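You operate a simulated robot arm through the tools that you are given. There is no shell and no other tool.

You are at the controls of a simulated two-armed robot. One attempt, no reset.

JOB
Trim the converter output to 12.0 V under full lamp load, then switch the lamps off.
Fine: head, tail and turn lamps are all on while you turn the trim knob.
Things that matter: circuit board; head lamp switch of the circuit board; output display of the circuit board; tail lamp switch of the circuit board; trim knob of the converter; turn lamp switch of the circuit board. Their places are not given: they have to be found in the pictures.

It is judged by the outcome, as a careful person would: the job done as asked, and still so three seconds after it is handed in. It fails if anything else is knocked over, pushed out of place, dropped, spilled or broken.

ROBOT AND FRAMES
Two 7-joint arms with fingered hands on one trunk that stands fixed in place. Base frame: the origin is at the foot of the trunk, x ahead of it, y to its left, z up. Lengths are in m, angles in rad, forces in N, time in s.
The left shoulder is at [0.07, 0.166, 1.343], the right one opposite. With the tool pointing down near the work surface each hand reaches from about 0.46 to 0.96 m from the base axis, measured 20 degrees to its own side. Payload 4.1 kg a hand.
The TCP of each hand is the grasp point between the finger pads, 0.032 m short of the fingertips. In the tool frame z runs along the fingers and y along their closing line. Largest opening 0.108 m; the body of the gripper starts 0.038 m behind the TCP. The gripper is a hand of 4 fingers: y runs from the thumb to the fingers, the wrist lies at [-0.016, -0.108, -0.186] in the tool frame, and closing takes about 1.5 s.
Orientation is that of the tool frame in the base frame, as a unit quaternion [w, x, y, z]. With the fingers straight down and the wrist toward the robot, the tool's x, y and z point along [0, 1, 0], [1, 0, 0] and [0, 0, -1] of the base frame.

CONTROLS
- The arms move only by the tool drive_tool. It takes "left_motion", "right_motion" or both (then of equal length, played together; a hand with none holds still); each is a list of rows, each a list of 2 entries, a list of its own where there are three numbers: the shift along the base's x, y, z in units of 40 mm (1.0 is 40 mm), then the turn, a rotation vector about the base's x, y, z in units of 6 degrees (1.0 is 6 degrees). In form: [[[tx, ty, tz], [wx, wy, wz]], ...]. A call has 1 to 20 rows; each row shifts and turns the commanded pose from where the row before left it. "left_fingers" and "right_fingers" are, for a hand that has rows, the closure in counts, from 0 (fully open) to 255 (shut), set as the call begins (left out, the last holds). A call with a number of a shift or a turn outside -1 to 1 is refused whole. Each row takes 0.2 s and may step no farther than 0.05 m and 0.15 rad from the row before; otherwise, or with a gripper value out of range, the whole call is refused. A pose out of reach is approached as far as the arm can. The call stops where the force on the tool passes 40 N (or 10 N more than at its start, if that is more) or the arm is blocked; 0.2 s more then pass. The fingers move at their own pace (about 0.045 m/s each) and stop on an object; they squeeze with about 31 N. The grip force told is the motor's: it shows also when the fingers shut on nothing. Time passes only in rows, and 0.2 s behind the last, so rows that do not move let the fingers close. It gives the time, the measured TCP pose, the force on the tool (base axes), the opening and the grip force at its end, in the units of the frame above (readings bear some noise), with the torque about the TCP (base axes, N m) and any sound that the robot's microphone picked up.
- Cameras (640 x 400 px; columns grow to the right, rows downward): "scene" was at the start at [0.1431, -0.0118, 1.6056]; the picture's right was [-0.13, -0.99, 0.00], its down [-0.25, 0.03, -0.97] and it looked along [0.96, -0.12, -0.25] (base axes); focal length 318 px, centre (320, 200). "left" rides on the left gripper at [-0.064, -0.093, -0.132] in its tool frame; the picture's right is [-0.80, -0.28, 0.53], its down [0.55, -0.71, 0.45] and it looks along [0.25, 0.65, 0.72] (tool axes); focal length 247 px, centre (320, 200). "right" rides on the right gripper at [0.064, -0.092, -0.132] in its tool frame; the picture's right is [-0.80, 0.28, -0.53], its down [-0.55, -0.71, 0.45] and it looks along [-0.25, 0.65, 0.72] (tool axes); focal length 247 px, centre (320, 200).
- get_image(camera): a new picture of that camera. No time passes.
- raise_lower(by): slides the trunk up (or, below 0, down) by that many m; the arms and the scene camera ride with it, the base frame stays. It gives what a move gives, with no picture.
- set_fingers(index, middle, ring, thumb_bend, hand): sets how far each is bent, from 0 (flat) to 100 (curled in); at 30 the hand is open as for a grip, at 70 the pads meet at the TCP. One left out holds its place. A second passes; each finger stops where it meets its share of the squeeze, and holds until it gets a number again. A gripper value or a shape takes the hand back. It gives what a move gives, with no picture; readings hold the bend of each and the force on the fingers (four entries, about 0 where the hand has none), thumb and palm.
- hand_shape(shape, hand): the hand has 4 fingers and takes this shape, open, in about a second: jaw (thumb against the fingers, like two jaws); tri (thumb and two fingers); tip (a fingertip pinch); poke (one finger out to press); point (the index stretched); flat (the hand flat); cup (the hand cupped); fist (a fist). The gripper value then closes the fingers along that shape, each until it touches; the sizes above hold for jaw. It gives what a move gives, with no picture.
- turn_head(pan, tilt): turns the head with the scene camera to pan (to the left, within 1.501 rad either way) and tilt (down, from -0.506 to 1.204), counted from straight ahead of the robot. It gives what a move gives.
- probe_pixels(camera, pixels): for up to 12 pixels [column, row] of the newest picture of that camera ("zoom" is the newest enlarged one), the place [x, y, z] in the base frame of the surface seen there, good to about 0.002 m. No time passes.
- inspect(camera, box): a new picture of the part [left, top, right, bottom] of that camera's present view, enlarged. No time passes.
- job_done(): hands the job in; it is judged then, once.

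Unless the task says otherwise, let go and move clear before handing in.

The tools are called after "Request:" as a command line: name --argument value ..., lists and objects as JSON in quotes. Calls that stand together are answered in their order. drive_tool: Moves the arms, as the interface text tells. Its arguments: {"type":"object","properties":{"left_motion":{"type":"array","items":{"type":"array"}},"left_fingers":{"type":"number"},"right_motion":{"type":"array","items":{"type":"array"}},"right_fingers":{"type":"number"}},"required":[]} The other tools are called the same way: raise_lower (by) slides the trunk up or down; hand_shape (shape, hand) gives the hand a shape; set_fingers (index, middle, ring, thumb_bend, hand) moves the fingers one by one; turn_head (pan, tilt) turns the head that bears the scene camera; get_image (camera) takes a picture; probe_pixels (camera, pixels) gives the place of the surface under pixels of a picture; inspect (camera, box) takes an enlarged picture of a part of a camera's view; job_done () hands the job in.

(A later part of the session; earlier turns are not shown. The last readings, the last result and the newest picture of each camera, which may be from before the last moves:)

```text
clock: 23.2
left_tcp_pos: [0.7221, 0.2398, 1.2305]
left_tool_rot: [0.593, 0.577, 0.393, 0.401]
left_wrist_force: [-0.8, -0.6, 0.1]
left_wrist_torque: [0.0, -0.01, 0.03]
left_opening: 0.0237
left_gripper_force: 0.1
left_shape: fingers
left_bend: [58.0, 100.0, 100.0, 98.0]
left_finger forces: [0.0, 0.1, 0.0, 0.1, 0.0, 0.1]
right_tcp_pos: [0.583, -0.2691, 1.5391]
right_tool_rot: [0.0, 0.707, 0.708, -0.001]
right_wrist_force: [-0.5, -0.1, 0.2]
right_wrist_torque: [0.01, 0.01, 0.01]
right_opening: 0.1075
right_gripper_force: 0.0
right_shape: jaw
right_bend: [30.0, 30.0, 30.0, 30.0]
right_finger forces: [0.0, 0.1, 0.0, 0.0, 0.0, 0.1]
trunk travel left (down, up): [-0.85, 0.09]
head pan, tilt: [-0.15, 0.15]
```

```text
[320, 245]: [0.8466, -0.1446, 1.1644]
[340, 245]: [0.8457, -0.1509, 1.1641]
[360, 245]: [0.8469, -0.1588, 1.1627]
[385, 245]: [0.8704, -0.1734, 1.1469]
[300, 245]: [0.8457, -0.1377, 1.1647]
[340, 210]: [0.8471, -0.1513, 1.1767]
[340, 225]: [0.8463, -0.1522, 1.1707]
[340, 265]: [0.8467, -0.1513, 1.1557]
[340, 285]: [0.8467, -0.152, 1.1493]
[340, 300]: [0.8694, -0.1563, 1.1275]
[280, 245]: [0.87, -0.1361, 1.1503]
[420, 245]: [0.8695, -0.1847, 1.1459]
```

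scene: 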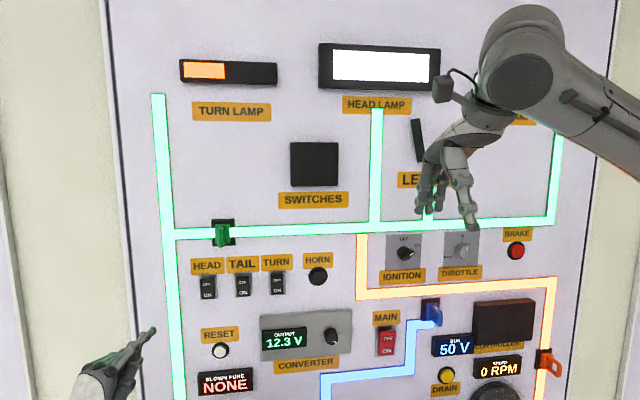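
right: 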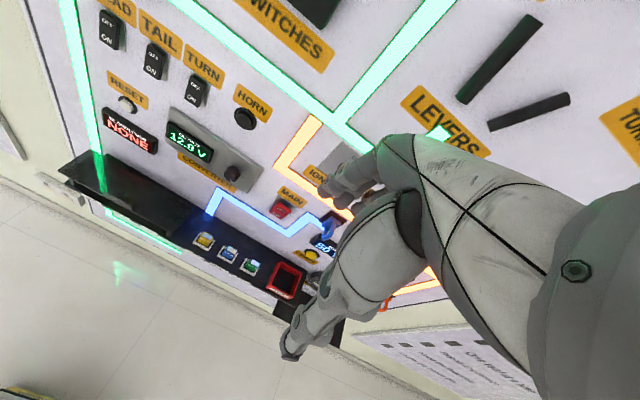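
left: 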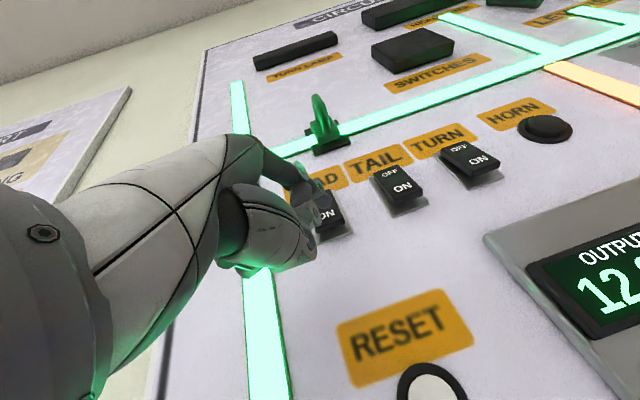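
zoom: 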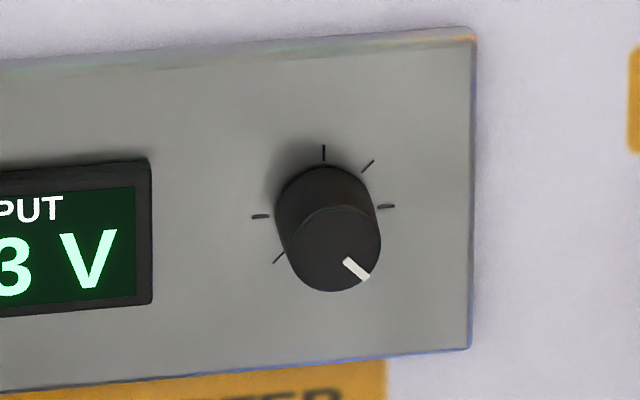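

The knob face is a ~0.032 m disc centred near (0.8465, -0.150, 1.163), 0.024 m deep, pointer at about 4:30, so I expect to turn it counter-clockwise. I'll shape the right hand "tri" and swing it forward while lowering it in front of the board, keeping away from it.

Request:
hand_shape --shape "tri" --hand "right"

Request:
drive_tool --right_motion '[[[0.15, 0.03, -0.56], [0, -1, 0]], [[0.15, 0.03, -0.56], [0, -1, 0]], [[0.15, 0.03, -0.56], [0, -1, 0]], [[0.15, 0.03, -0.56], [0, -1, 0]], [[0.15, 0.03, -0.56], [0, -1, 0]], [[0.15, 0.03, -0.56], [0, -1, 0]], [[0.15, 0.03, -0.56], [0, -1, 0]], [[0.15, 0.03, -0.56], [0, -1, 0]], [[0.15, 0.03, -0.56], [0, -1, 0]], [[0.15, 0.03, -0.56], [0, -1, 0]], [[0.15, 0.03, -0.56], [0, -1, 0]], [[0.15, 0.03, -0.56], [0, -1, 0]], [[0.15, 0.03, -0.56], [0, -1, 0]], [[0.15, 0.03, -0.56], [0, -1, 0]], [[0.15, 0.03, -0.56], [0, -1, 0]]]'

Request:
turn_head --pan -0.25 --tilt 0.4

Request:
get_image --camera "scene"

Request:
get_image --camera "right"

```text
clock: 24.1
left_tcp_pos: [0.7224, 0.2389, 1.2311]
left_tool_rot: [0.593, 0.576, 0.394, 0.402]
left_wrist_force: [-0.2, -0.2, -0.4]
left_wrist_torque: [0.01, 0.01, -0.03]
left_opening: 0.0239
left_gripper_force: 0.0
left_shape: fingers
left_bend: [58.0, 100.0, 100.0, 98.0]
left_finger forces: [0.0, 0.0, 0.0, 0.0, 0.0, 0.0]
right_tcp_pos: [0.5834, -0.2691, 1.5381]
right_tool_rot: [0.0, 0.707, 0.707, 0.0]
right_wrist_force: [0.2, -0.9, -0.7]
right_wrist_torque: [0.03, 0.04, 0.0]
right_opening: 0.1076
right_gripper_force: 0.0
right_shape: tri
right_bend: [30.0, 30.0, 99.0, 30.0]
right_finger forces: [0.1, 0.1, 0.0, 0.0, 0.0, 0.0]
trunk travel left (down, up): [-0.85, 0.09]
head pan, tilt: [-0.15, 0.15]
```

```text
clock: 27.5
left_tcp_pos: [0.7224, 0.2382, 1.2301]
left_tool_rot: [0.593, 0.577, 0.393, 0.402]
left_wrist_force: [0.2, -0.8, -0.9]
left_wrist_torque: [-0.01, -0.02, 0.01]
left_opening: 0.0237
left_gripper_force: 0.1
left_shape: fingers
left_bend: [58.0, 100.0, 100.0, 98.0]
left_finger forces: [0.1, 0.1, 0.0, 0.1, 0.0, 0.0]
right_tcp_pos: [0.6707, -0.2982, 1.2061]
right_tool_rot: [0.545, 0.477, 0.521, 0.452]
right_wrist_force: [-0.8, -0.3, 0.3]
right_wrist_torque: [0.01, 0.02, -0.01]
right_opening: 0.1081
right_gripper_force: 0.0
right_shape: tri
right_bend: [30.0, 30.0, 99.0, 30.0]
right_finger forces: [0.1, 0.1, 0.0, 0.0, 0.1, 0.0]
trunk travel left (down, up): [-0.85, 0.09]
head pan, tilt: [-0.15, 0.15]
stopped in row 15 (right hand): the arm was blocked; the commanded pose is now the measured one
```

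```text
clock: 28.3
left_tcp_pos: [0.7208, 0.2392, 1.2304]
left_tool_rot: [0.593, 0.577, 0.394, 0.401]
left_wrist_force: [-0.7, 0.1, 0.4]
left_wrist_torque: [0.01, -0.02, -0.02]
left_opening: 0.0235
left_gripper_force: 0.0
left_shape: fingers
left_bend: [58.0, 100.0, 100.0, 98.0]
left_finger forces: [0.0, 0.0, 0.0, 0.1, 0.1, 0.1]
right_tcp_pos: [0.671, -0.2951, 1.207]
right_tool_rot: [0.544, 0.476, 0.522, 0.452]
right_wrist_force: [-0.3, 0.0, 0.6]
right_wrist_torque: [-0.03, 0.02, -0.01]
right_opening: 0.1076
right_gripper_force: 0.0
right_shape: tri
right_bend: [30.0, 30.0, 99.0, 30.0]
right_finger forces: [0.0, 0.1, 0.0, 0.0, 0.0, 0.0]
trunk travel left (down, up): [-0.85, 0.09]
head pan, tilt: [-0.25, 0.4]
```

```text
taken
```

scene: 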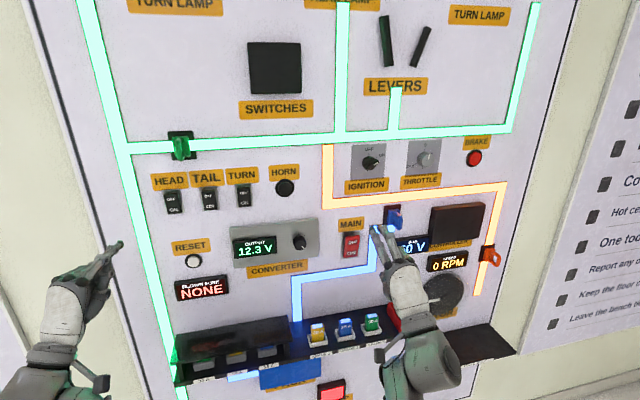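

```text
taken
```

right: 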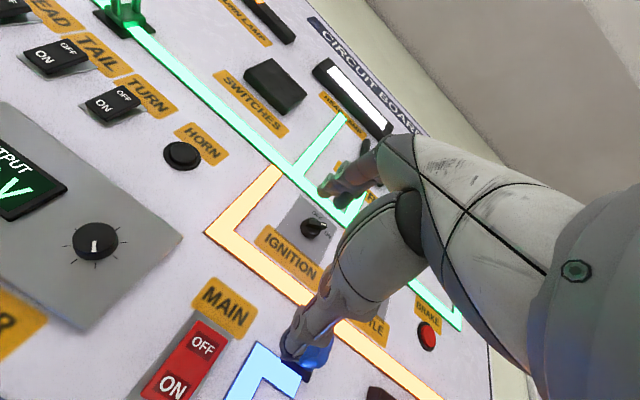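

The right arm stopped at a joint limit at (0.671, -0.295, 1.207). Lowering the trunk should help the arms reach level; first I'll probe how far the shelf and fuse tray stick out.

Request:
probe_pixels --camera "scene" --pixels '[[180, 380], [230, 370], [175, 350], [240, 330], [285, 372], [330, 390], [320, 340], [372, 328], [392, 318], [300, 355], [500, 345], [480, 330]]'

Request:
inspect --camera "scene" --box '[160, 280, 540, 400]'

```text
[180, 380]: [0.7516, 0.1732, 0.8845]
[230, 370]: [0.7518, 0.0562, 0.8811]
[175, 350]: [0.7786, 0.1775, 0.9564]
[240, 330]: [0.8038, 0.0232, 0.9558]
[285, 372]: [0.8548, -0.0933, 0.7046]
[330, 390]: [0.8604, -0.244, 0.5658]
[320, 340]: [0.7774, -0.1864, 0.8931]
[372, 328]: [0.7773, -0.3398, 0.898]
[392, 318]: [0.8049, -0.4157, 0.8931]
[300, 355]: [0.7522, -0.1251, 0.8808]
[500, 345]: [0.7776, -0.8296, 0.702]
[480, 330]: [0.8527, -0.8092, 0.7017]
```

```text
1.68 times, centred on (350, 340) of scene
```

zoom: 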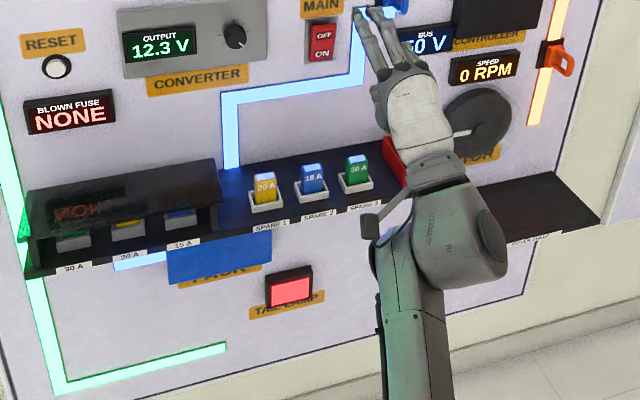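

The shelf's front is at x≈0.752 and its top below z≈0.956, and the TAIL lamp below glows red, so all three lamps are on. Both hands are clear of it, so I'll lower the trunk 0.2 m.

Request:
raise_lower --by -0.2

Request:
get_image --camera "scene"

```text
clock: 30.4
left_tcp_pos: [0.722, 0.24, 1.0295]
left_tool_rot: [0.594, 0.576, 0.393, 0.401]
left_wrist_force: [-0.1, 0.0, 0.4]
left_wrist_torque: [0.02, 0.01, -0.02]
left_opening: 0.0238
left_gripper_force: 0.0
left_shape: fingers
left_bend: [58.0, 100.0, 100.0, 98.0]
left_finger forces: [0.1, 0.1, 0.0, 0.0, 0.1, 0.1]
right_tcp_pos: [0.6695, -0.2969, 1.0065]
right_tool_rot: [0.544, 0.476, 0.522, 0.452]
right_wrist_force: [-0.5, 0.1, -0.7]
right_wrist_torque: [0.01, 0.01, -0.02]
right_opening: 0.1079
right_gripper_force: 0.0
right_shape: tri
right_bend: [30.0, 30.0, 99.0, 30.0]
right_finger forces: [0.0, 0.0, 0.1, 0.0, 0.0, 0.0]
trunk travel left (down, up): [-0.65, 0.29]
head pan, tilt: [-0.25, 0.4]
```

```text
taken
```

scene: 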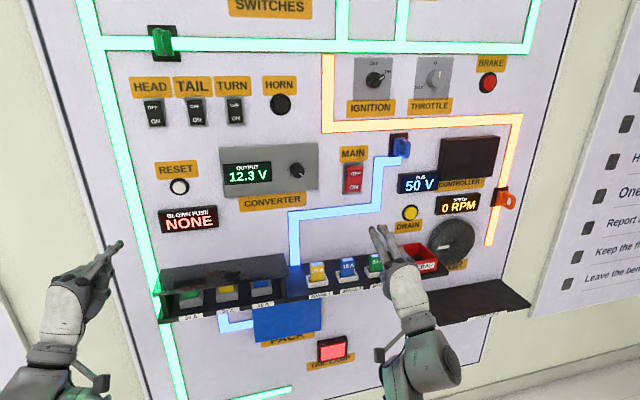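

All lamps still on, 12.3 V. I'll raise the right hand to knob height, rolling it about +x so I have room to turn counter-clockwise later, and watch for limits.

Request:
drive_tool --right_motion '[[[0.05, 0, 0.49], [0.9, 0, 0.054]], [[0.05, 0, 0.49], [0.9, 0, 0.054]], [[0.05, 0, 0.49], [0.9, 0, 0.054]], [[0.05, 0, 0.49], [0.9, 0, 0.054]], [[0.05, 0, 0.49], [0.9, 0, 0.054]], [[0.05, 0, 0.49], [0.9, 0, 0.054]], [[0.05, 0, 0.49], [0.9, 0, 0.054]], [[0.05, 0, 0.49], [0.9, 0, 0.054]]]'

Request:
get_image --camera "scene"

```text
clock: 32.2
left_tcp_pos: [0.7223, 0.2382, 1.0297]
left_tool_rot: [0.593, 0.577, 0.393, 0.401]
left_wrist_force: [0.0, -0.7, 0.1]
left_wrist_torque: [0.01, -0.03, 0.01]
left_opening: 0.0238
left_gripper_force: 0.1
left_shape: fingers
left_bend: [58.0, 100.0, 100.0, 98.0]
left_finger forces: [0.1, 0.0, 0.1, 0.0, 0.0, 0.0]
right_tcp_pos: [0.682, -0.3165, 1.1713]
right_tool_rot: [0.349, 0.626, 0.334, 0.612]
right_wrist_force: [0.2, -0.4, 0.0]
right_wrist_torque: [0.0, 0.0, 0.05]
right_opening: 0.108
right_gripper_force: 0.0
right_shape: tri
right_bend: [30.0, 30.0, 99.0, 30.0]
right_finger forces: [0.1, 0.0, 0.0, 0.0, 0.1, 0.1]
trunk travel left (down, up): [-0.65, 0.29]
head pan, tilt: [-0.25, 0.4]
```

```text
taken
```

scene: 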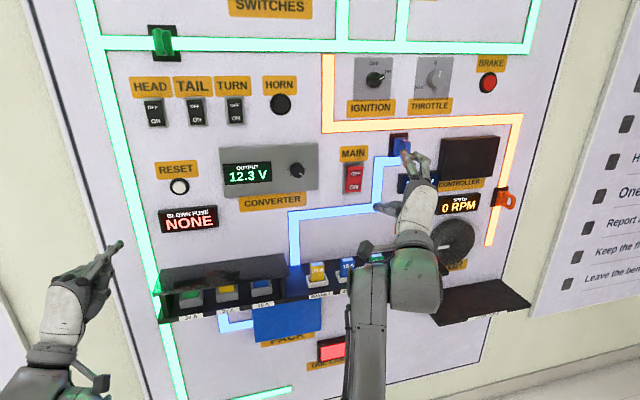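

The hand is slightly off the commanded pose (y by ~0.02), so it is near a limit with the arm folded. I'll move it forward and inward with a little inward yaw, and compare the reached pose.

Request:
drive_tool --right_motion '[[[0.25, 0.6, 0], [0, 0, 0.5]], [[0.25, 0.6, 0], [0, 0, 0.5]], [[0.25, 0.6, 0], [0, 0, 0.5]], [[0.25, 0.6, 0], [0, 0, 0.5]], [[0.25, 0.6, 0], [0, 0, 0]], [[0, 0.6, 0], [0, 0, 0]]]'

Request:
get_image --camera "scene"

Request:
get_image --camera "right"

```text
clock: 33.4
left_tcp_pos: [0.7225, 0.2398, 1.0298]
left_tool_rot: [0.593, 0.576, 0.394, 0.402]
left_wrist_force: [0.1, 0.1, -0.5]
left_wrist_torque: [0.01, -0.03, -0.04]
left_opening: 0.0239
left_gripper_force: 0.0
left_shape: fingers
left_bend: [58.0, 100.0, 100.0, 98.0]
left_finger forces: [0.0, 0.1, 0.0, 0.0, 0.0, 0.0]
right_tcp_pos: [0.7352, -0.2378, 1.1754]
right_tool_rot: [0.322, 0.586, 0.402, 0.626]
right_wrist_force: [0.3, 0.7, 0.3]
right_wrist_torque: [-0.02, 0.0, 0.01]
right_opening: 0.1077
right_gripper_force: 0.0
right_shape: tri
right_bend: [30.0, 30.0, 99.0, 30.0]
right_finger forces: [0.1, 0.0, 0.0, 0.1, 0.1, 0.0]
trunk travel left (down, up): [-0.65, 0.29]
head pan, tilt: [-0.25, 0.4]
stopped in row 5 (right hand): the arm was blocked; the commanded pose is now the measured one
```

```text
taken
```

scene: 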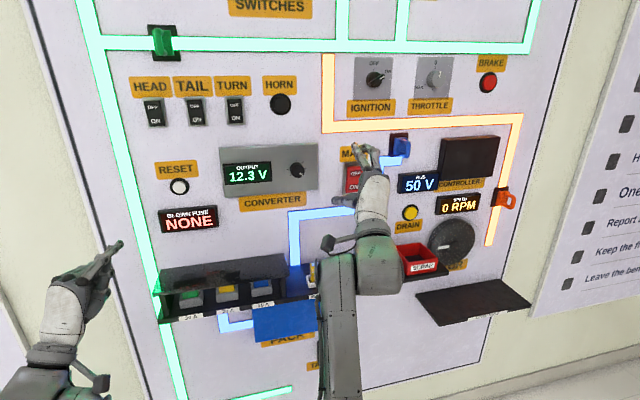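

```text
taken
```

right: 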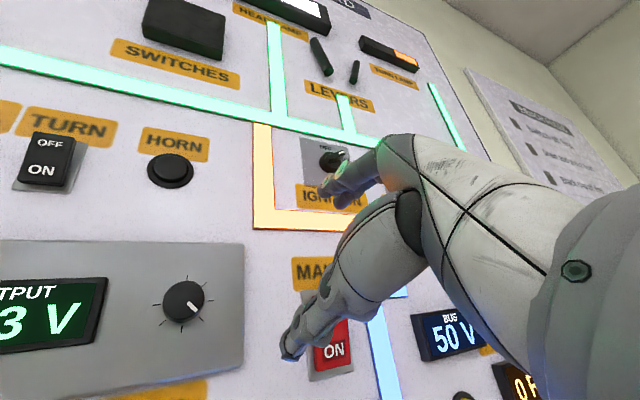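

The roll slipped back from 35° to 28°, so positive roll is what the right arm dislikes. I'll roll the other way (negative about x, the direction I need anyway) in free space and see how far it goes.

Request:
drive_tool --right_motion '[[[0, 0, 0], [-1, 0, 0]], [[0, 0, 0], [-1, 0, 0]], [[0, 0, 0], [-1, 0, 0]], [[0, 0, 0], [-1, 0, 0]], [[0, 0, 0], [-1, 0, 0]], [[0, 0, 0], [-1, 0, 0]], [[0, 0.3, 0], [-1, 0, 0]], [[0, 0.4, 0], [-1, 0, 0]], [[0, 0.5, 0], [0, 0, 0]], [[0, 0.5, 0], [0, 0, 0]], [[0, 0.5, 0], [0, 0, 0]]]'

Request:
get_image --camera "scene"

```text
clock: 35.8
left_tcp_pos: [0.7217, 0.2396, 1.0303]
left_tool_rot: [0.594, 0.577, 0.393, 0.401]
left_wrist_force: [-0.4, 0.4, -0.1]
left_wrist_torque: [0.02, -0.01, -0.01]
left_opening: 0.0241
left_gripper_force: 0.0
left_shape: fingers
left_bend: [58.0, 100.0, 100.0, 98.0]
left_finger forces: [0.1, 0.1, 0.1, 0.0, 0.0, 0.0]
right_tcp_pos: [0.7342, -0.1485, 1.1753]
right_tool_rot: [0.531, 0.406, 0.622, 0.408]
right_wrist_force: [0.2, 1.2, -0.9]
right_wrist_torque: [0.02, 0.0, -0.02]
right_opening: 0.108
right_gripper_force: 0.0
right_shape: tri
right_bend: [30.0, 30.0, 99.0, 30.0]
right_finger forces: [0.0, 0.0, 0.0, 0.0, 0.0, 0.0]
trunk travel left (down, up): [-0.65, 0.29]
head pan, tilt: [-0.25, 0.4]
```

```text
taken
```

scene: 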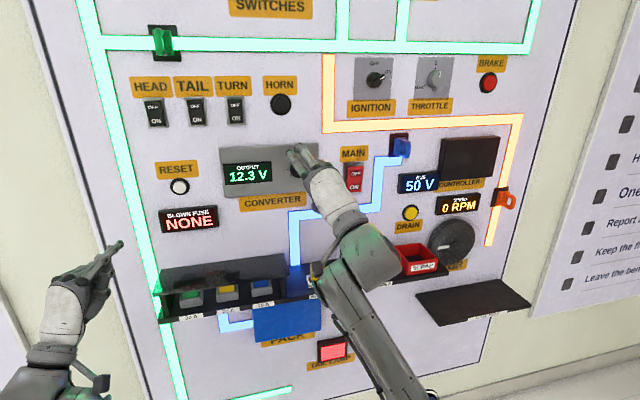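

No block now: roll is -20°, with yaw +4° and pitch -6° left over. I'll straighten the tool to point exactly along +x, centre it on the knob axis, then test a further roll of -48° in free space.

Request:
drive_tool --right_motion '[[[0, 0, -0.15], [0, -0.5, -0.37]], [[0, 0, -0.15], [0, -0.49, -0.36]], [[0, 0, 0], [-1, 0, 0]], [[0, 0, 0], [-1, 0, 0]], [[0, 0, 0], [-1, 0, 0]], [[0, 0, 0], [-1, 0, 0]], [[0, 0, 0], [-1, 0, 0]], [[0, 0, 0], [-1, 0, 0]], [[0, 0, 0], [-1, 0, 0]], [[0, 0, 0], [-1, 0, 0]]]'

Request:
get_image --camera "scene"

```text
clock: 38.0
left_tcp_pos: [0.7215, 0.2388, 1.031]
left_tool_rot: [0.593, 0.577, 0.393, 0.402]
left_wrist_force: [0.2, 0.3, -1.3]
left_wrist_torque: [0.0, 0.0, -0.03]
left_opening: 0.0237
left_gripper_force: 0.1
left_shape: fingers
left_bend: [58.0, 100.0, 100.0, 98.0]
left_finger forces: [0.0, 0.0, 0.0, 0.0, 0.1, 0.1]
right_tcp_pos: [0.735, -0.1502, 1.1633]
right_tool_rot: [0.693, 0.138, 0.694, 0.138]
right_wrist_force: [0.2, -0.4, 0.4]
right_wrist_torque: [0.0, -0.02, -0.01]
right_opening: 0.108
right_gripper_force: 0.0
right_shape: tri
right_bend: [30.0, 30.0, 99.0, 30.0]
right_finger forces: [0.0, 0.0, 0.0, 0.0, 0.0, 0.0]
trunk travel left (down, up): [-0.65, 0.29]
head pan, tilt: [-0.25, 0.4]
```

```text
taken
```

scene: 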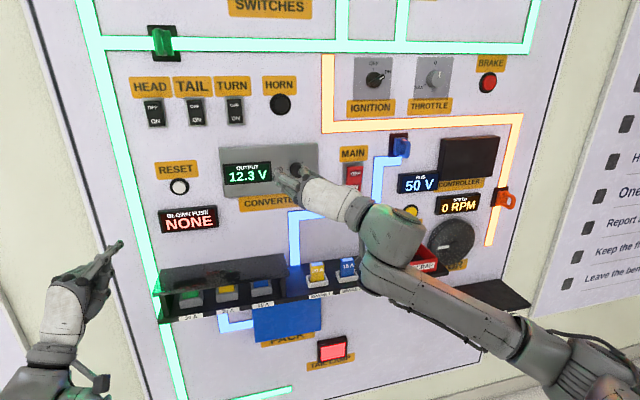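

The full roll to -67° was reached exactly on the knob axis (0.735, -0.150, 1.163), so I have over 50° of turning room. I'll roll back by 54° and advance to x≈0.79 to check alignment before gripping.

Request:
drive_tool --right_motion '[[[0, 0, 0], [1, 0, 0]], [[0, 0, 0], [1, 0, 0]], [[0, 0, 0], [1, 0, 0]], [[0, 0, 0], [1, 0, 0]], [[0, 0, 0], [1, 0, 0]], [[0, 0, 0], [1, 0, 0]], [[0, 0, 0], [1, 0, 0]], [[0, 0, 0], [1, 0, 0]], [[0, 0, 0], [1, 0, 0]], [[0.5, 0, 0], [0, 0, 0]], [[0.5, 0, 0], [0, 0, 0]], [[0.375, 0, 0], [0, 0, 0]]]'

Request:
get_image --camera "scene"

Request:
get_image --camera "right"

Request:
inspect --camera "scene" --box '[240, 110, 380, 220]'

```text
clock: 40.6
left_tcp_pos: [0.7227, 0.2392, 1.0305]
left_tool_rot: [0.593, 0.576, 0.394, 0.402]
left_wrist_force: [-0.4, -0.6, 0.3]
left_wrist_torque: [0.0, -0.02, -0.01]
left_opening: 0.0238
left_gripper_force: 0.0
left_shape: fingers
left_bend: [58.0, 100.0, 100.0, 98.0]
left_finger forces: [0.0, 0.0, 0.0, 0.0, 0.1, 0.0]
right_tcp_pos: [0.7895, -0.149, 1.1623]
right_tool_rot: [0.555, 0.437, 0.556, 0.438]
right_wrist_force: [-1.0, 0.3, -0.8]
right_wrist_torque: [-0.02, -0.02, 0.0]
right_opening: 0.1079
right_gripper_force: 0.0
right_shape: tri
right_bend: [30.0, 30.0, 99.0, 30.0]
right_finger forces: [0.0, 0.1, 0.1, 0.0, 0.0, 0.0]
trunk travel left (down, up): [-0.65, 0.29]
head pan, tilt: [-0.25, 0.4]
```

```text
taken
```

scene: 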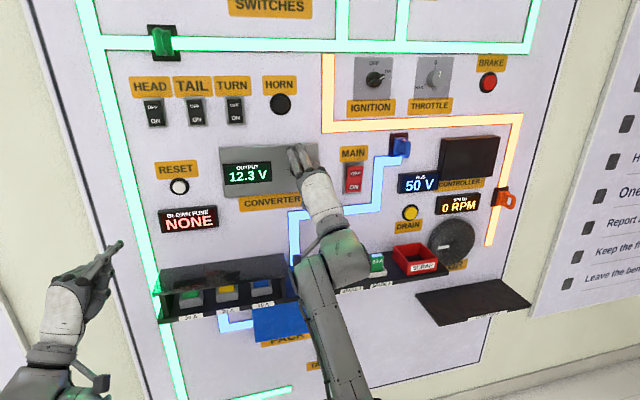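

```text
taken
```

right: 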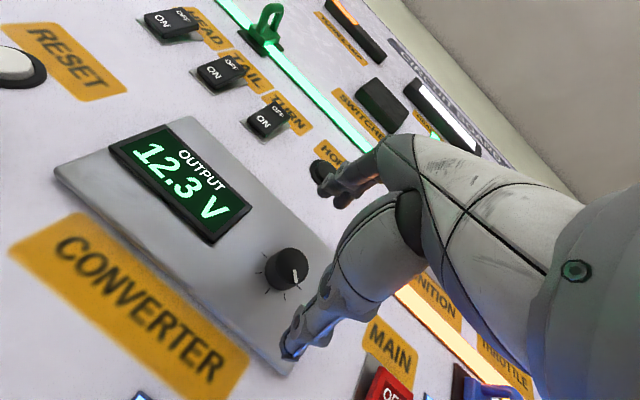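

```text
3.64 times, centred on (310, 165) of scene
```

zoom: 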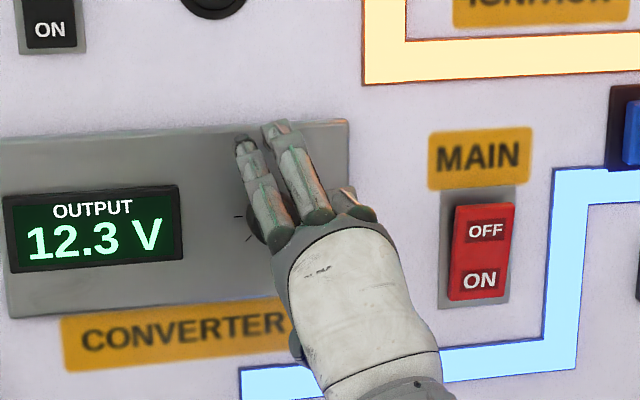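

The right camera shows the knob at (285,268) between the fingers above and the thumb below, and the display reads 12.3 V. I'll probe the fingertips and thumb tip to see how far forward they reach.

Request:
probe_pixels --camera "zoom" --pixels '[[245, 142], [248, 155], [277, 127], [280, 140], [262, 190], [295, 180], [270, 260], [345, 195], [230, 215], [300, 340]]'

Request:
probe_pixels --camera "right" --pixels '[[290, 350], [300, 330], [320, 305], [283, 358], [325, 175], [328, 195], [345, 195], [285, 268], [300, 265], [270, 265]]'

```text
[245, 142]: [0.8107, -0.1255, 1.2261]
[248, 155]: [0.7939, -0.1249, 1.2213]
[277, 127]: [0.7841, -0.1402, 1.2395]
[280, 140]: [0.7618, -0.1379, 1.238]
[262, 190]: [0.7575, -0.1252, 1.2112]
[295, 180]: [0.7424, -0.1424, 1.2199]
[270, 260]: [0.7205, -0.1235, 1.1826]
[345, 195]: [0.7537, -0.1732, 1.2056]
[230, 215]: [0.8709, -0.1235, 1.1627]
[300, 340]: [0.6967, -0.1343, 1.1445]
```

```text
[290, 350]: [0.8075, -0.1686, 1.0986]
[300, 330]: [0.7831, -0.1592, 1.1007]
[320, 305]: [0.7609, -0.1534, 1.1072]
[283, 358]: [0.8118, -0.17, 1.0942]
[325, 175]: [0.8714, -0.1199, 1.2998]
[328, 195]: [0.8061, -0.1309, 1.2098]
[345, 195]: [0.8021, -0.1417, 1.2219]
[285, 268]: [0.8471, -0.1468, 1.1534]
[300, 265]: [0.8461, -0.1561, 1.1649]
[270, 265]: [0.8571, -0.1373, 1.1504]
```

Fingertips are +0.022 ahead of the TCP and the thumb is symmetrical below, so the jaw is centred on the knob. I'll advance to x≈0.833 with the hand open, then look.

Request:
drive_tool --right_motion '[[[0.4, 0, 0], [0, 0, 0]], [[0.4, 0, 0], [0, 0, 0]], [[0.275, 0, 0], [0, 0, 0]]]'

Request:
get_image --camera "right"

Request:
inspect --camera "scene" --box '[220, 110, 360, 220]'

```text
clock: 41.4
left_tcp_pos: [0.7213, 0.2388, 1.0291]
left_tool_rot: [0.594, 0.576, 0.393, 0.401]
left_wrist_force: [-0.6, 0.4, -0.1]
left_wrist_torque: [-0.03, -0.01, -0.04]
left_opening: 0.0242
left_gripper_force: 0.0
left_shape: fingers
left_bend: [58.0, 100.0, 100.0, 98.0]
left_finger forces: [0.0, 0.1, 0.1, 0.0, 0.0, 0.0]
right_tcp_pos: [0.8321, -0.1495, 1.162]
right_tool_rot: [0.555, 0.438, 0.555, 0.438]
right_wrist_force: [0.6, 0.3, -0.5]
right_wrist_torque: [0.02, 0.01, 0.02]
right_opening: 0.1077
right_gripper_force: 0.1
right_shape: tri
right_bend: [30.0, 30.0, 99.0, 30.0]
right_finger forces: [0.0, 0.0, 0.0, 0.1, 0.1, 0.0]
trunk travel left (down, up): [-0.65, 0.29]
head pan, tilt: [-0.25, 0.4]
```

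```text
taken
```

right: 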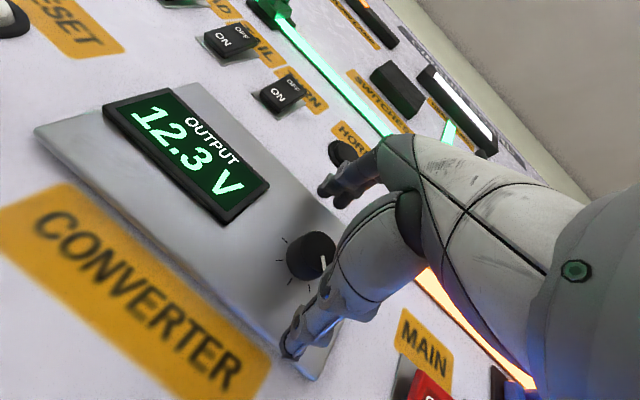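

```text
3.64 times, centred on (290, 165) of scene
```

zoom: 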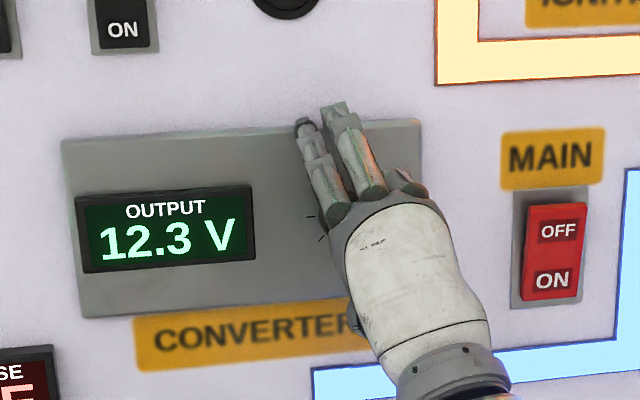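

The hand is around the knob at x=0.832 with no contact force, and the display is visible at zoom (165,230) still at 12.3 V. Now I'll close the fingers on the knob.

Request:
drive_tool --right_motion '[[[0, 0, 0], [0, 0, 0]], [[0, 0, 0], [0, 0, 0]], [[0, 0, 0], [0, 0, 0]], [[0, 0, 0], [0, 0, 0]], [[0, 0, 0], [0, 0, 0]], [[0, 0, 0], [0, 0, 0]], [[0, 0, 0], [0, 0, 0]], [[0, 0, 0], [0, 0, 0]]]' --right_fingers 200

Request:
get_image --camera "right"

Request:
inspect --camera "scene" --box '[220, 110, 360, 220]'

```text
clock: 43.2
left_tcp_pos: [0.7222, 0.2386, 1.0304]
left_tool_rot: [0.593, 0.576, 0.393, 0.402]
left_wrist_force: [1.2, 0.1, 0.4]
left_wrist_torque: [0.01, -0.03, 0.01]
left_opening: 0.0237
left_gripper_force: 0.1
left_shape: fingers
left_bend: [58.0, 100.0, 100.0, 98.0]
left_finger forces: [0.0, 0.0, 0.1, 0.0, 0.1, 0.1]
right_tcp_pos: [0.8337, -0.1493, 1.1626]
right_tool_rot: [0.554, 0.437, 0.556, 0.44]
right_wrist_force: [-2.1, -0.6, -4.4]
right_wrist_torque: [0.01, 0.11, -0.03]
right_opening: 0.0242
right_gripper_force: 0.1
right_shape: tri
right_bend: [73.0, 58.0, 99.0, 73.0]
right_finger forces: [0.0, 0.1, 0.0, 0.0, 3.9, 0.0]
trunk travel left (down, up): [-0.65, 0.29]
head pan, tilt: [-0.25, 0.4]
```

```text
taken
```

right: 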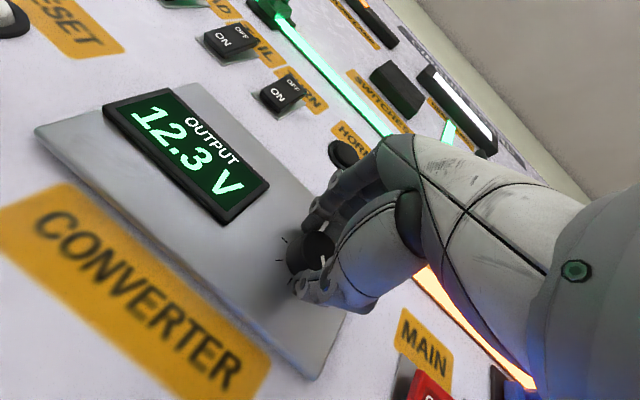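

```text
3.64 times, centred on (290, 165) of scene
```

zoom: 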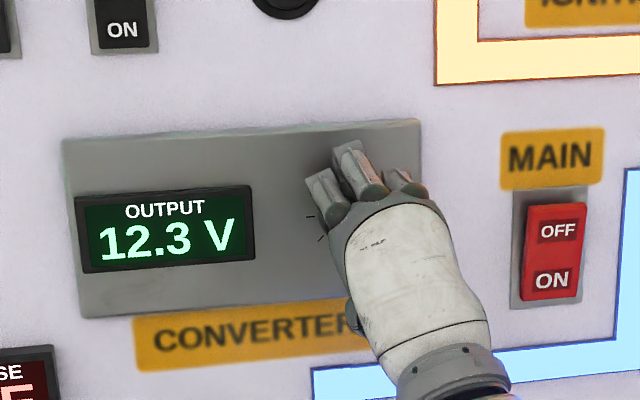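

At count 200 the index and thumb reached their set bend (73) with only 3.9 N on the thumb, so the grip isn't firm yet. I'll close fully and re-check.

Request:
drive_tool --right_motion '[[[0, 0, 0], [0, 0, 0]], [[0, 0, 0], [0, 0, 0]], [[0, 0, 0], [0, 0, 0]], [[0, 0, 0], [0, 0, 0]], [[0, 0, 0], [0, 0, 0]]]' --right_fingers 255

Request:
inspect --camera "right" --box '[220, 150, 420, 330]'

Request:
inspect --camera "scene" --box '[220, 110, 360, 220]'

```text
clock: 44.4
left_tcp_pos: [0.7222, 0.2392, 1.0305]
left_tool_rot: [0.593, 0.577, 0.393, 0.402]
left_wrist_force: [-0.5, -0.2, 0.0]
left_wrist_torque: [-0.03, 0.0, 0.0]
left_opening: 0.0238
left_gripper_force: 0.1
left_shape: fingers
left_bend: [58.0, 100.0, 100.0, 98.0]
left_finger forces: [0.0, 0.0, 0.0, 0.0, 0.0, 0.1]
right_tcp_pos: [0.8336, -0.1493, 1.1626]
right_tool_rot: [0.555, 0.438, 0.555, 0.439]
right_wrist_force: [-0.3, -1.1, -2.2]
right_wrist_torque: [0.01, 0.06, -0.02]
right_opening: 0.0229
right_gripper_force: 30.5
right_shape: tri
right_bend: [73.0, 61.0, 100.0, 74.0]
right_finger forces: [12.8, 13.1, 0.0, 0.0, 28.8, 0.0]
trunk travel left (down, up): [-0.65, 0.29]
head pan, tilt: [-0.25, 0.4]
```

```text
2.22 times, centred on (320, 240) of right
```

zoom: 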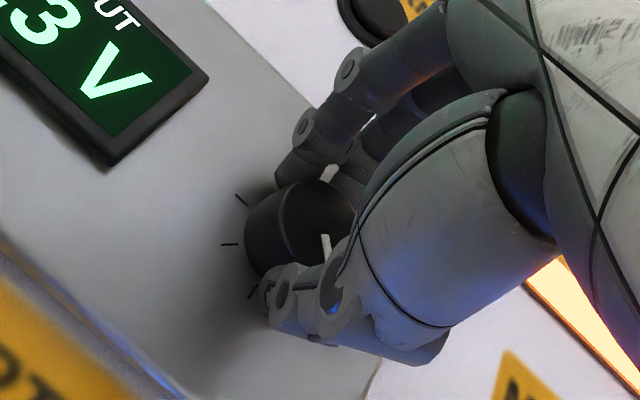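

```text
3.64 times, centred on (290, 165) of scene
```

zoom: 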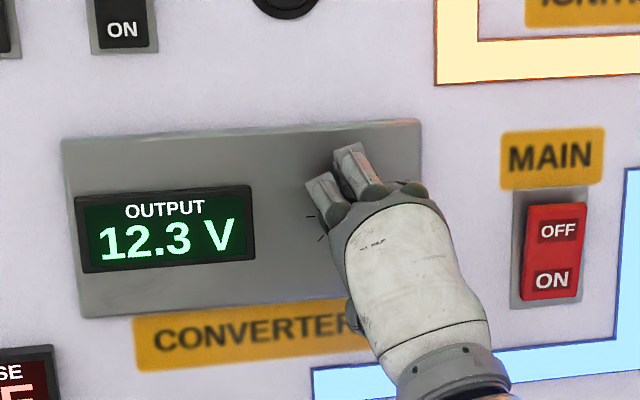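

The knob is now held firmly (index 12.8, middle 13.1, thumb 28.8 N), visible between the fingertips. I'll turn it 9° counter-clockwise (negative about x) and read the display.

Request:
drive_tool --right_motion '[[[0, 0, 0], [-0.5, 0, 0]], [[0, 0, 0], [-0.5, 0, 0]], [[0, 0, 0], [-0.5, 0, 0]], [[0, 0, 0], [0, 0, 0]]]'

Request:
inspect --camera "right" --box '[100, 60, 420, 330]'

Request:
inspect --camera "scene" --box '[220, 110, 360, 220]'

```text
clock: 45.4
left_tcp_pos: [0.7228, 0.2387, 1.0298]
left_tool_rot: [0.593, 0.577, 0.393, 0.401]
left_wrist_force: [0.7, 0.6, 0.3]
left_wrist_torque: [-0.02, 0.02, 0.0]
left_opening: 0.0237
left_gripper_force: 0.0
left_shape: fingers
left_bend: [58.0, 100.0, 100.0, 98.0]
left_finger forces: [0.0, 0.0, 0.0, 0.1, 0.0, 0.0]
right_tcp_pos: [0.8332, -0.1484, 1.1626]
right_tool_rot: [0.587, 0.392, 0.589, 0.394]
right_wrist_force: [-0.5, -0.9, -4.3]
right_wrist_torque: [-0.01, 0.1, -0.03]
right_opening: 0.0232
right_gripper_force: 30.7
right_shape: tri
right_bend: [73.0, 61.0, 100.0, 74.0]
right_finger forces: [12.8, 12.9, 0.0, 0.1, 29.6, 0.1]
trunk travel left (down, up): [-0.65, 0.29]
head pan, tilt: [-0.25, 0.4]
```

```text
1.48 times, centred on (260, 195) of right
```

zoom: 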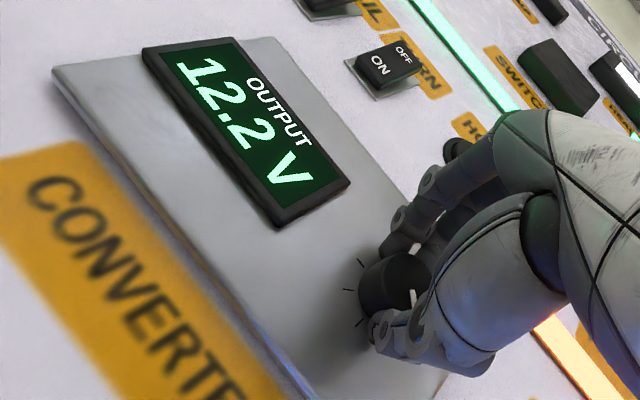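

```text
3.64 times, centred on (290, 165) of scene
```

zoom: 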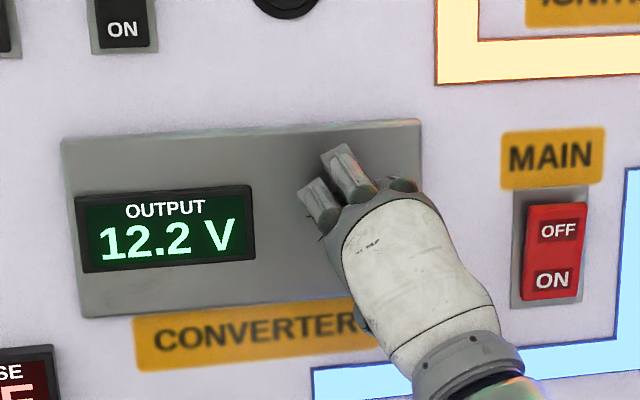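

The display now reads 12.2 V, so counter-clockwise is right. I'll turn another 6°.

Request:
drive_tool --right_motion '[[[0, 0, 0], [-0.5, 0, 0]], [[0, 0, 0], [-0.5, 0, 0]], [[0, 0, 0], [0, 0, 0]]]'

Request:
inspect --camera "scene" --box '[220, 110, 360, 220]'

```text
clock: 46.2
left_tcp_pos: [0.7211, 0.2392, 1.0298]
left_tool_rot: [0.593, 0.576, 0.393, 0.401]
left_wrist_force: [-0.8, 0.1, 0.4]
left_wrist_torque: [0.0, 0.03, 0.0]
left_opening: 0.0237
left_gripper_force: 0.0
left_shape: fingers
left_bend: [58.0, 100.0, 100.0, 98.0]
left_finger forces: [0.0, 0.0, 0.0, 0.1, 0.1, 0.1]
right_tcp_pos: [0.8342, -0.1484, 1.1624]
right_tool_rot: [0.606, 0.361, 0.609, 0.363]
right_wrist_force: [-2.8, 0.4, -7.3]
right_wrist_torque: [0.05, 0.19, -0.01]
right_opening: 0.0233
right_gripper_force: 31.2
right_shape: tri
right_bend: [73.0, 61.0, 100.0, 74.0]
right_finger forces: [13.2, 12.6, 0.0, 0.0, 31.8, 0.0]
trunk travel left (down, up): [-0.65, 0.29]
head pan, tilt: [-0.25, 0.4]
```

```text
3.64 times, centred on (290, 165) of scene
```

zoom: 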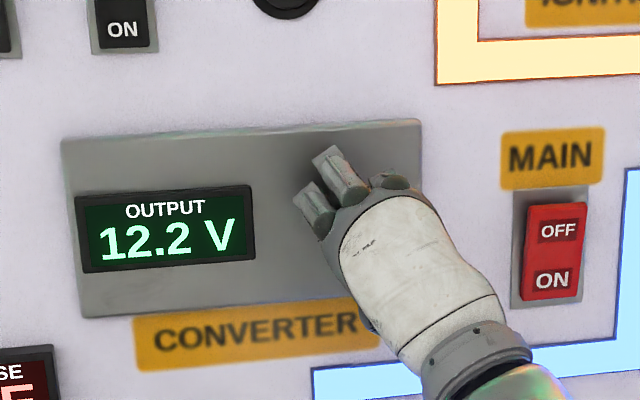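

Still 12.2 V after 15° in total; the grip holds. Another 6°.

Request:
drive_tool --right_motion '[[[0, 0, 0], [-0.5, 0, 0]], [[0, 0, 0], [-0.5, 0, 0]], [[0, 0, 0], [0, 0, 0]]]'

Request:
inspect --camera "scene" --box '[220, 110, 360, 220]'

Request:
inspect --camera "right" --box '[100, 60, 420, 330]'

```text
clock: 47.0
left_tcp_pos: [0.7218, 0.2387, 1.0301]
left_tool_rot: [0.594, 0.576, 0.393, 0.401]
left_wrist_force: [-0.2, 0.0, -0.7]
left_wrist_torque: [0.0, 0.0, -0.01]
left_opening: 0.0239
left_gripper_force: 0.1
left_shape: fingers
left_bend: [58.0, 100.0, 100.0, 98.0]
left_finger forces: [0.0, 0.0, 0.0, 0.0, 0.1, 0.1]
right_tcp_pos: [0.8331, -0.1479, 1.1617]
right_tool_rot: [0.625, 0.329, 0.627, 0.33]
right_wrist_force: [-2.8, 1.4, -7.7]
right_wrist_torque: [0.02, 0.18, 0.02]
right_opening: 0.0229
right_gripper_force: 31.0
right_shape: tri
right_bend: [73.0, 61.0, 100.0, 74.0]
right_finger forces: [13.7, 12.8, 0.0, 0.1, 31.3, 0.0]
trunk travel left (down, up): [-0.65, 0.29]
head pan, tilt: [-0.25, 0.4]
```

```text
3.64 times, centred on (290, 165) of scene
```

zoom: 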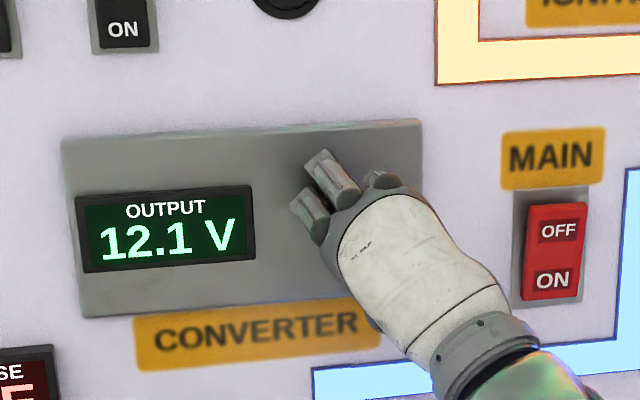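

```text
1.48 times, centred on (260, 195) of right
```

zoom: 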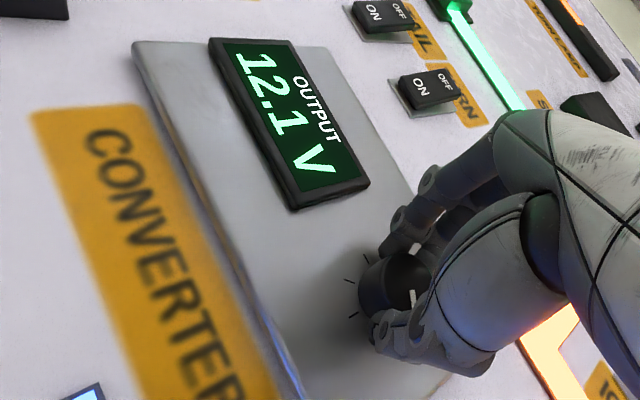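

12.1 V at 21° total. I'll keep going in 3° steps to find where 12.0 begins.

Request:
drive_tool --right_motion '[[[0, 0, 0], [-0.5, 0, 0]], [[0, 0, 0], [0, 0, 0]]]'

Request:
inspect --camera "scene" --box '[220, 110, 360, 220]'

```text
clock: 47.6
left_tcp_pos: [0.7228, 0.2382, 1.029]
left_tool_rot: [0.594, 0.576, 0.393, 0.401]
left_wrist_force: [0.4, -0.6, -0.4]
left_wrist_torque: [-0.01, 0.0, -0.01]
left_opening: 0.0237
left_gripper_force: 0.1
left_shape: fingers
left_bend: [58.0, 100.0, 100.0, 98.0]
left_finger forces: [0.0, 0.0, 0.1, 0.0, 0.0, 0.0]
right_tcp_pos: [0.8336, -0.1496, 1.1632]
right_tool_rot: [0.633, 0.312, 0.635, 0.314]
right_wrist_force: [-3.8, 2.4, -9.0]
right_wrist_torque: [0.03, 0.22, 0.08]
right_opening: 0.0232
right_gripper_force: 30.6
right_shape: tri
right_bend: [73.0, 61.0, 100.0, 74.0]
right_finger forces: [14.2, 12.4, 0.0, 0.0, 31.5, 0.0]
trunk travel left (down, up): [-0.65, 0.29]
head pan, tilt: [-0.25, 0.4]
```

```text
3.64 times, centred on (290, 165) of scene
```

zoom: 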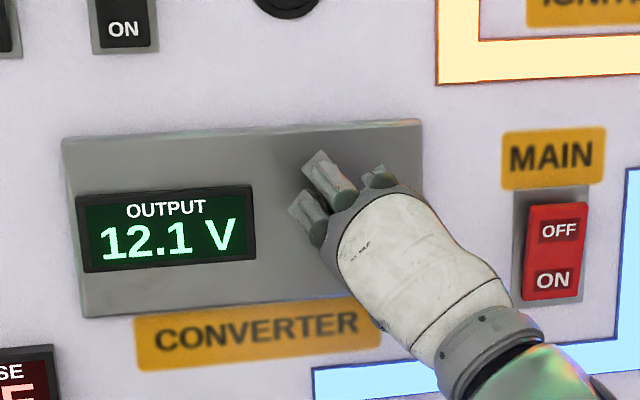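

Still 12.1 V at 24°. Another 3°.

Request:
drive_tool --right_motion '[[[0, 0, 0], [-0.5, 0, 0]], [[0, 0, 0], [0, 0, 0]]]'

Request:
inspect --camera "scene" --box '[220, 110, 360, 220]'

```text
clock: 48.2
left_tcp_pos: [0.7212, 0.2383, 1.0295]
left_tool_rot: [0.593, 0.578, 0.393, 0.401]
left_wrist_force: [0.4, 0.4, -0.2]
left_wrist_torque: [0.01, 0.03, 0.01]
left_opening: 0.0236
left_gripper_force: 0.1
left_shape: fingers
left_bend: [58.0, 100.0, 100.0, 98.0]
left_finger forces: [0.0, 0.0, 0.0, 0.0, 0.0, 0.1]
right_tcp_pos: [0.8334, -0.1497, 1.1618]
right_tool_rot: [0.641, 0.296, 0.643, 0.296]
right_wrist_force: [-5.6, 1.3, -10.3]
right_wrist_torque: [0.01, 0.29, 0.03]
right_opening: 0.0229
right_gripper_force: 31.2
right_shape: tri
right_bend: [73.0, 61.0, 100.0, 74.0]
right_finger forces: [14.2, 12.5, 0.1, 0.0, 32.0, 0.0]
trunk travel left (down, up): [-0.65, 0.29]
head pan, tilt: [-0.25, 0.4]
```

```text
3.64 times, centred on (290, 165) of scene
```

zoom: 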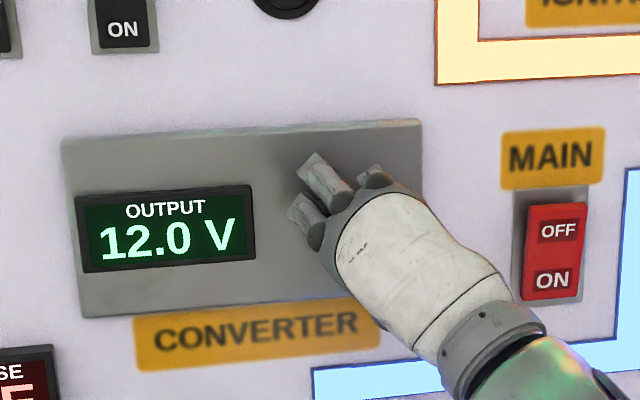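

The display reads 12.0 V; it just crossed from 12.1 between 24° and 27°, and each 0.1 V takes about 9°. I'll turn 3-4° more to sit in the middle of the 12.0 band.

Request:
drive_tool --right_motion '[[[0, 0, 0], [-0.55, 0, 0]], [[0, 0, 0], [0, 0, 0]], [[0, 0, 0], [0, 0, 0]]]'

Request:
inspect --camera "scene" --box '[220, 110, 360, 220]'

Request:
inspect --camera "right" --box '[100, 60, 420, 330]'

```text
clock: 49.0
left_tcp_pos: [0.722, 0.2391, 1.0295]
left_tool_rot: [0.593, 0.577, 0.393, 0.401]
left_wrist_force: [0.1, 0.6, -0.9]
left_wrist_torque: [0.0, 0.02, 0.02]
left_opening: 0.0238
left_gripper_force: 0.1
left_shape: fingers
left_bend: [58.0, 100.0, 100.0, 98.0]
left_finger forces: [0.1, 0.0, 0.1, 0.1, 0.0, 0.0]
right_tcp_pos: [0.834, -0.1489, 1.162]
right_tool_rot: [0.649, 0.277, 0.652, 0.278]
right_wrist_force: [-6.0, 1.8, -10.7]
right_wrist_torque: [0.01, 0.3, 0.05]
right_opening: 0.023
right_gripper_force: 30.7
right_shape: tri
right_bend: [73.0, 61.0, 100.0, 74.0]
right_finger forces: [14.2, 12.4, 0.1, 0.0, 32.1, 0.1]
trunk travel left (down, up): [-0.65, 0.29]
head pan, tilt: [-0.25, 0.4]
```

```text
3.64 times, centred on (290, 165) of scene
```

zoom: 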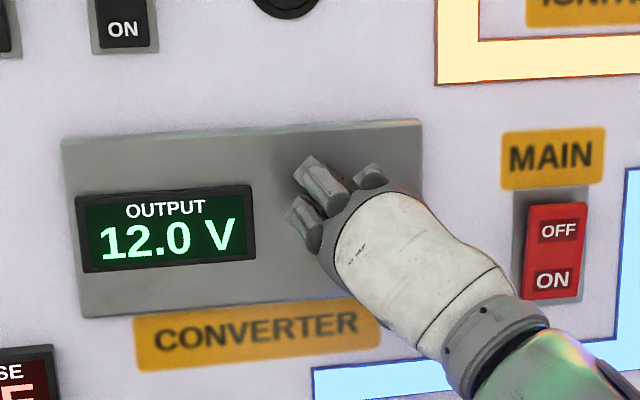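

```text
1.48 times, centred on (260, 195) of right
```

zoom: 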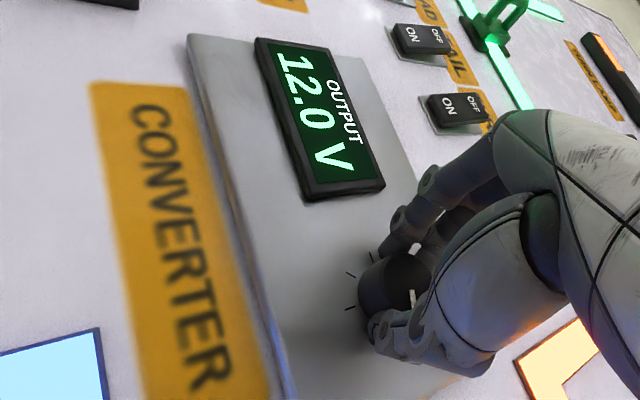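

Steady 12.0 V at about 30°, near the middle of the band. I'll open the right fingers while holding the hand still and re-read the display.

Request:
drive_tool --right_motion '[[[0, 0, 0], [0, 0, 0]], [[0, 0, 0], [0, 0, 0]], [[0, 0, 0], [0, 0, 0]], [[0, 0, 0], [0, 0, 0]], [[0, 0, 0], [0, 0, 0]], [[0, 0, 0], [0, 0, 0]], [[0, 0, 0], [0, 0, 0]], [[0, 0, 0], [0, 0, 0]]]' --right_fingers 0

Request:
inspect --camera "scene" --box '[220, 110, 360, 220]'

Request:
inspect --camera "right" --box '[100, 60, 420, 330]'

```text
clock: 50.8
left_tcp_pos: [0.7213, 0.2385, 1.0294]
left_tool_rot: [0.594, 0.576, 0.393, 0.402]
left_wrist_force: [0.2, 0.2, -0.9]
left_wrist_torque: [-0.02, -0.03, 0.01]
left_opening: 0.0239
left_gripper_force: 0.1
left_shape: fingers
left_bend: [58.0, 100.0, 100.0, 98.0]
left_finger forces: [0.0, 0.0, 0.1, 0.0, 0.0, 0.0]
right_tcp_pos: [0.8336, -0.1488, 1.1627]
right_tool_rot: [0.65, 0.276, 0.651, 0.278]
right_wrist_force: [-0.3, 0.1, 1.0]
right_wrist_torque: [-0.03, 0.01, 0.0]
right_opening: 0.1075
right_gripper_force: 0.2
right_shape: tri
right_bend: [30.0, 30.0, 99.0, 30.0]
right_finger forces: [0.1, 0.1, 0.0, 0.0, 0.2, 0.0]
trunk travel left (down, up): [-0.65, 0.29]
head pan, tilt: [-0.25, 0.4]
```

```text
3.64 times, centred on (290, 165) of scene
```

zoom: 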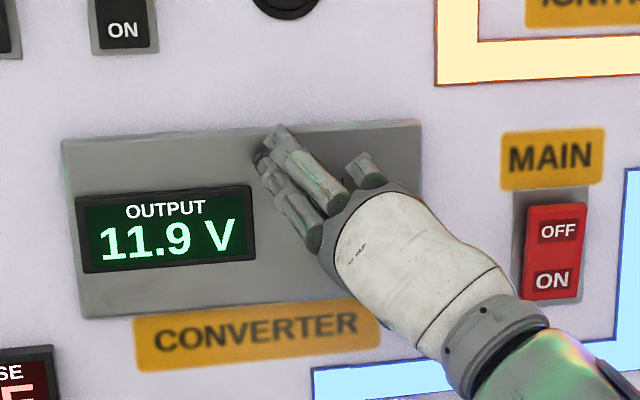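

```text
1.48 times, centred on (260, 195) of right
```

zoom: 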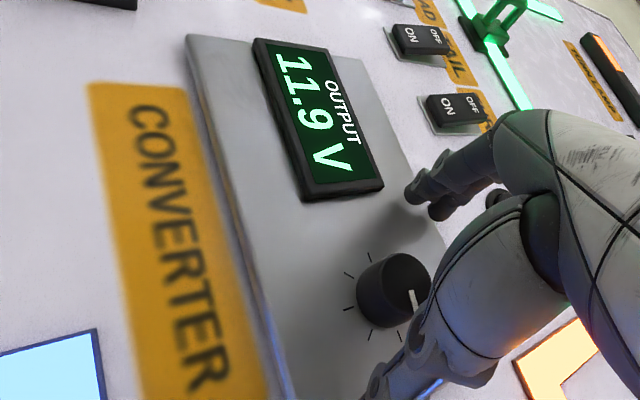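

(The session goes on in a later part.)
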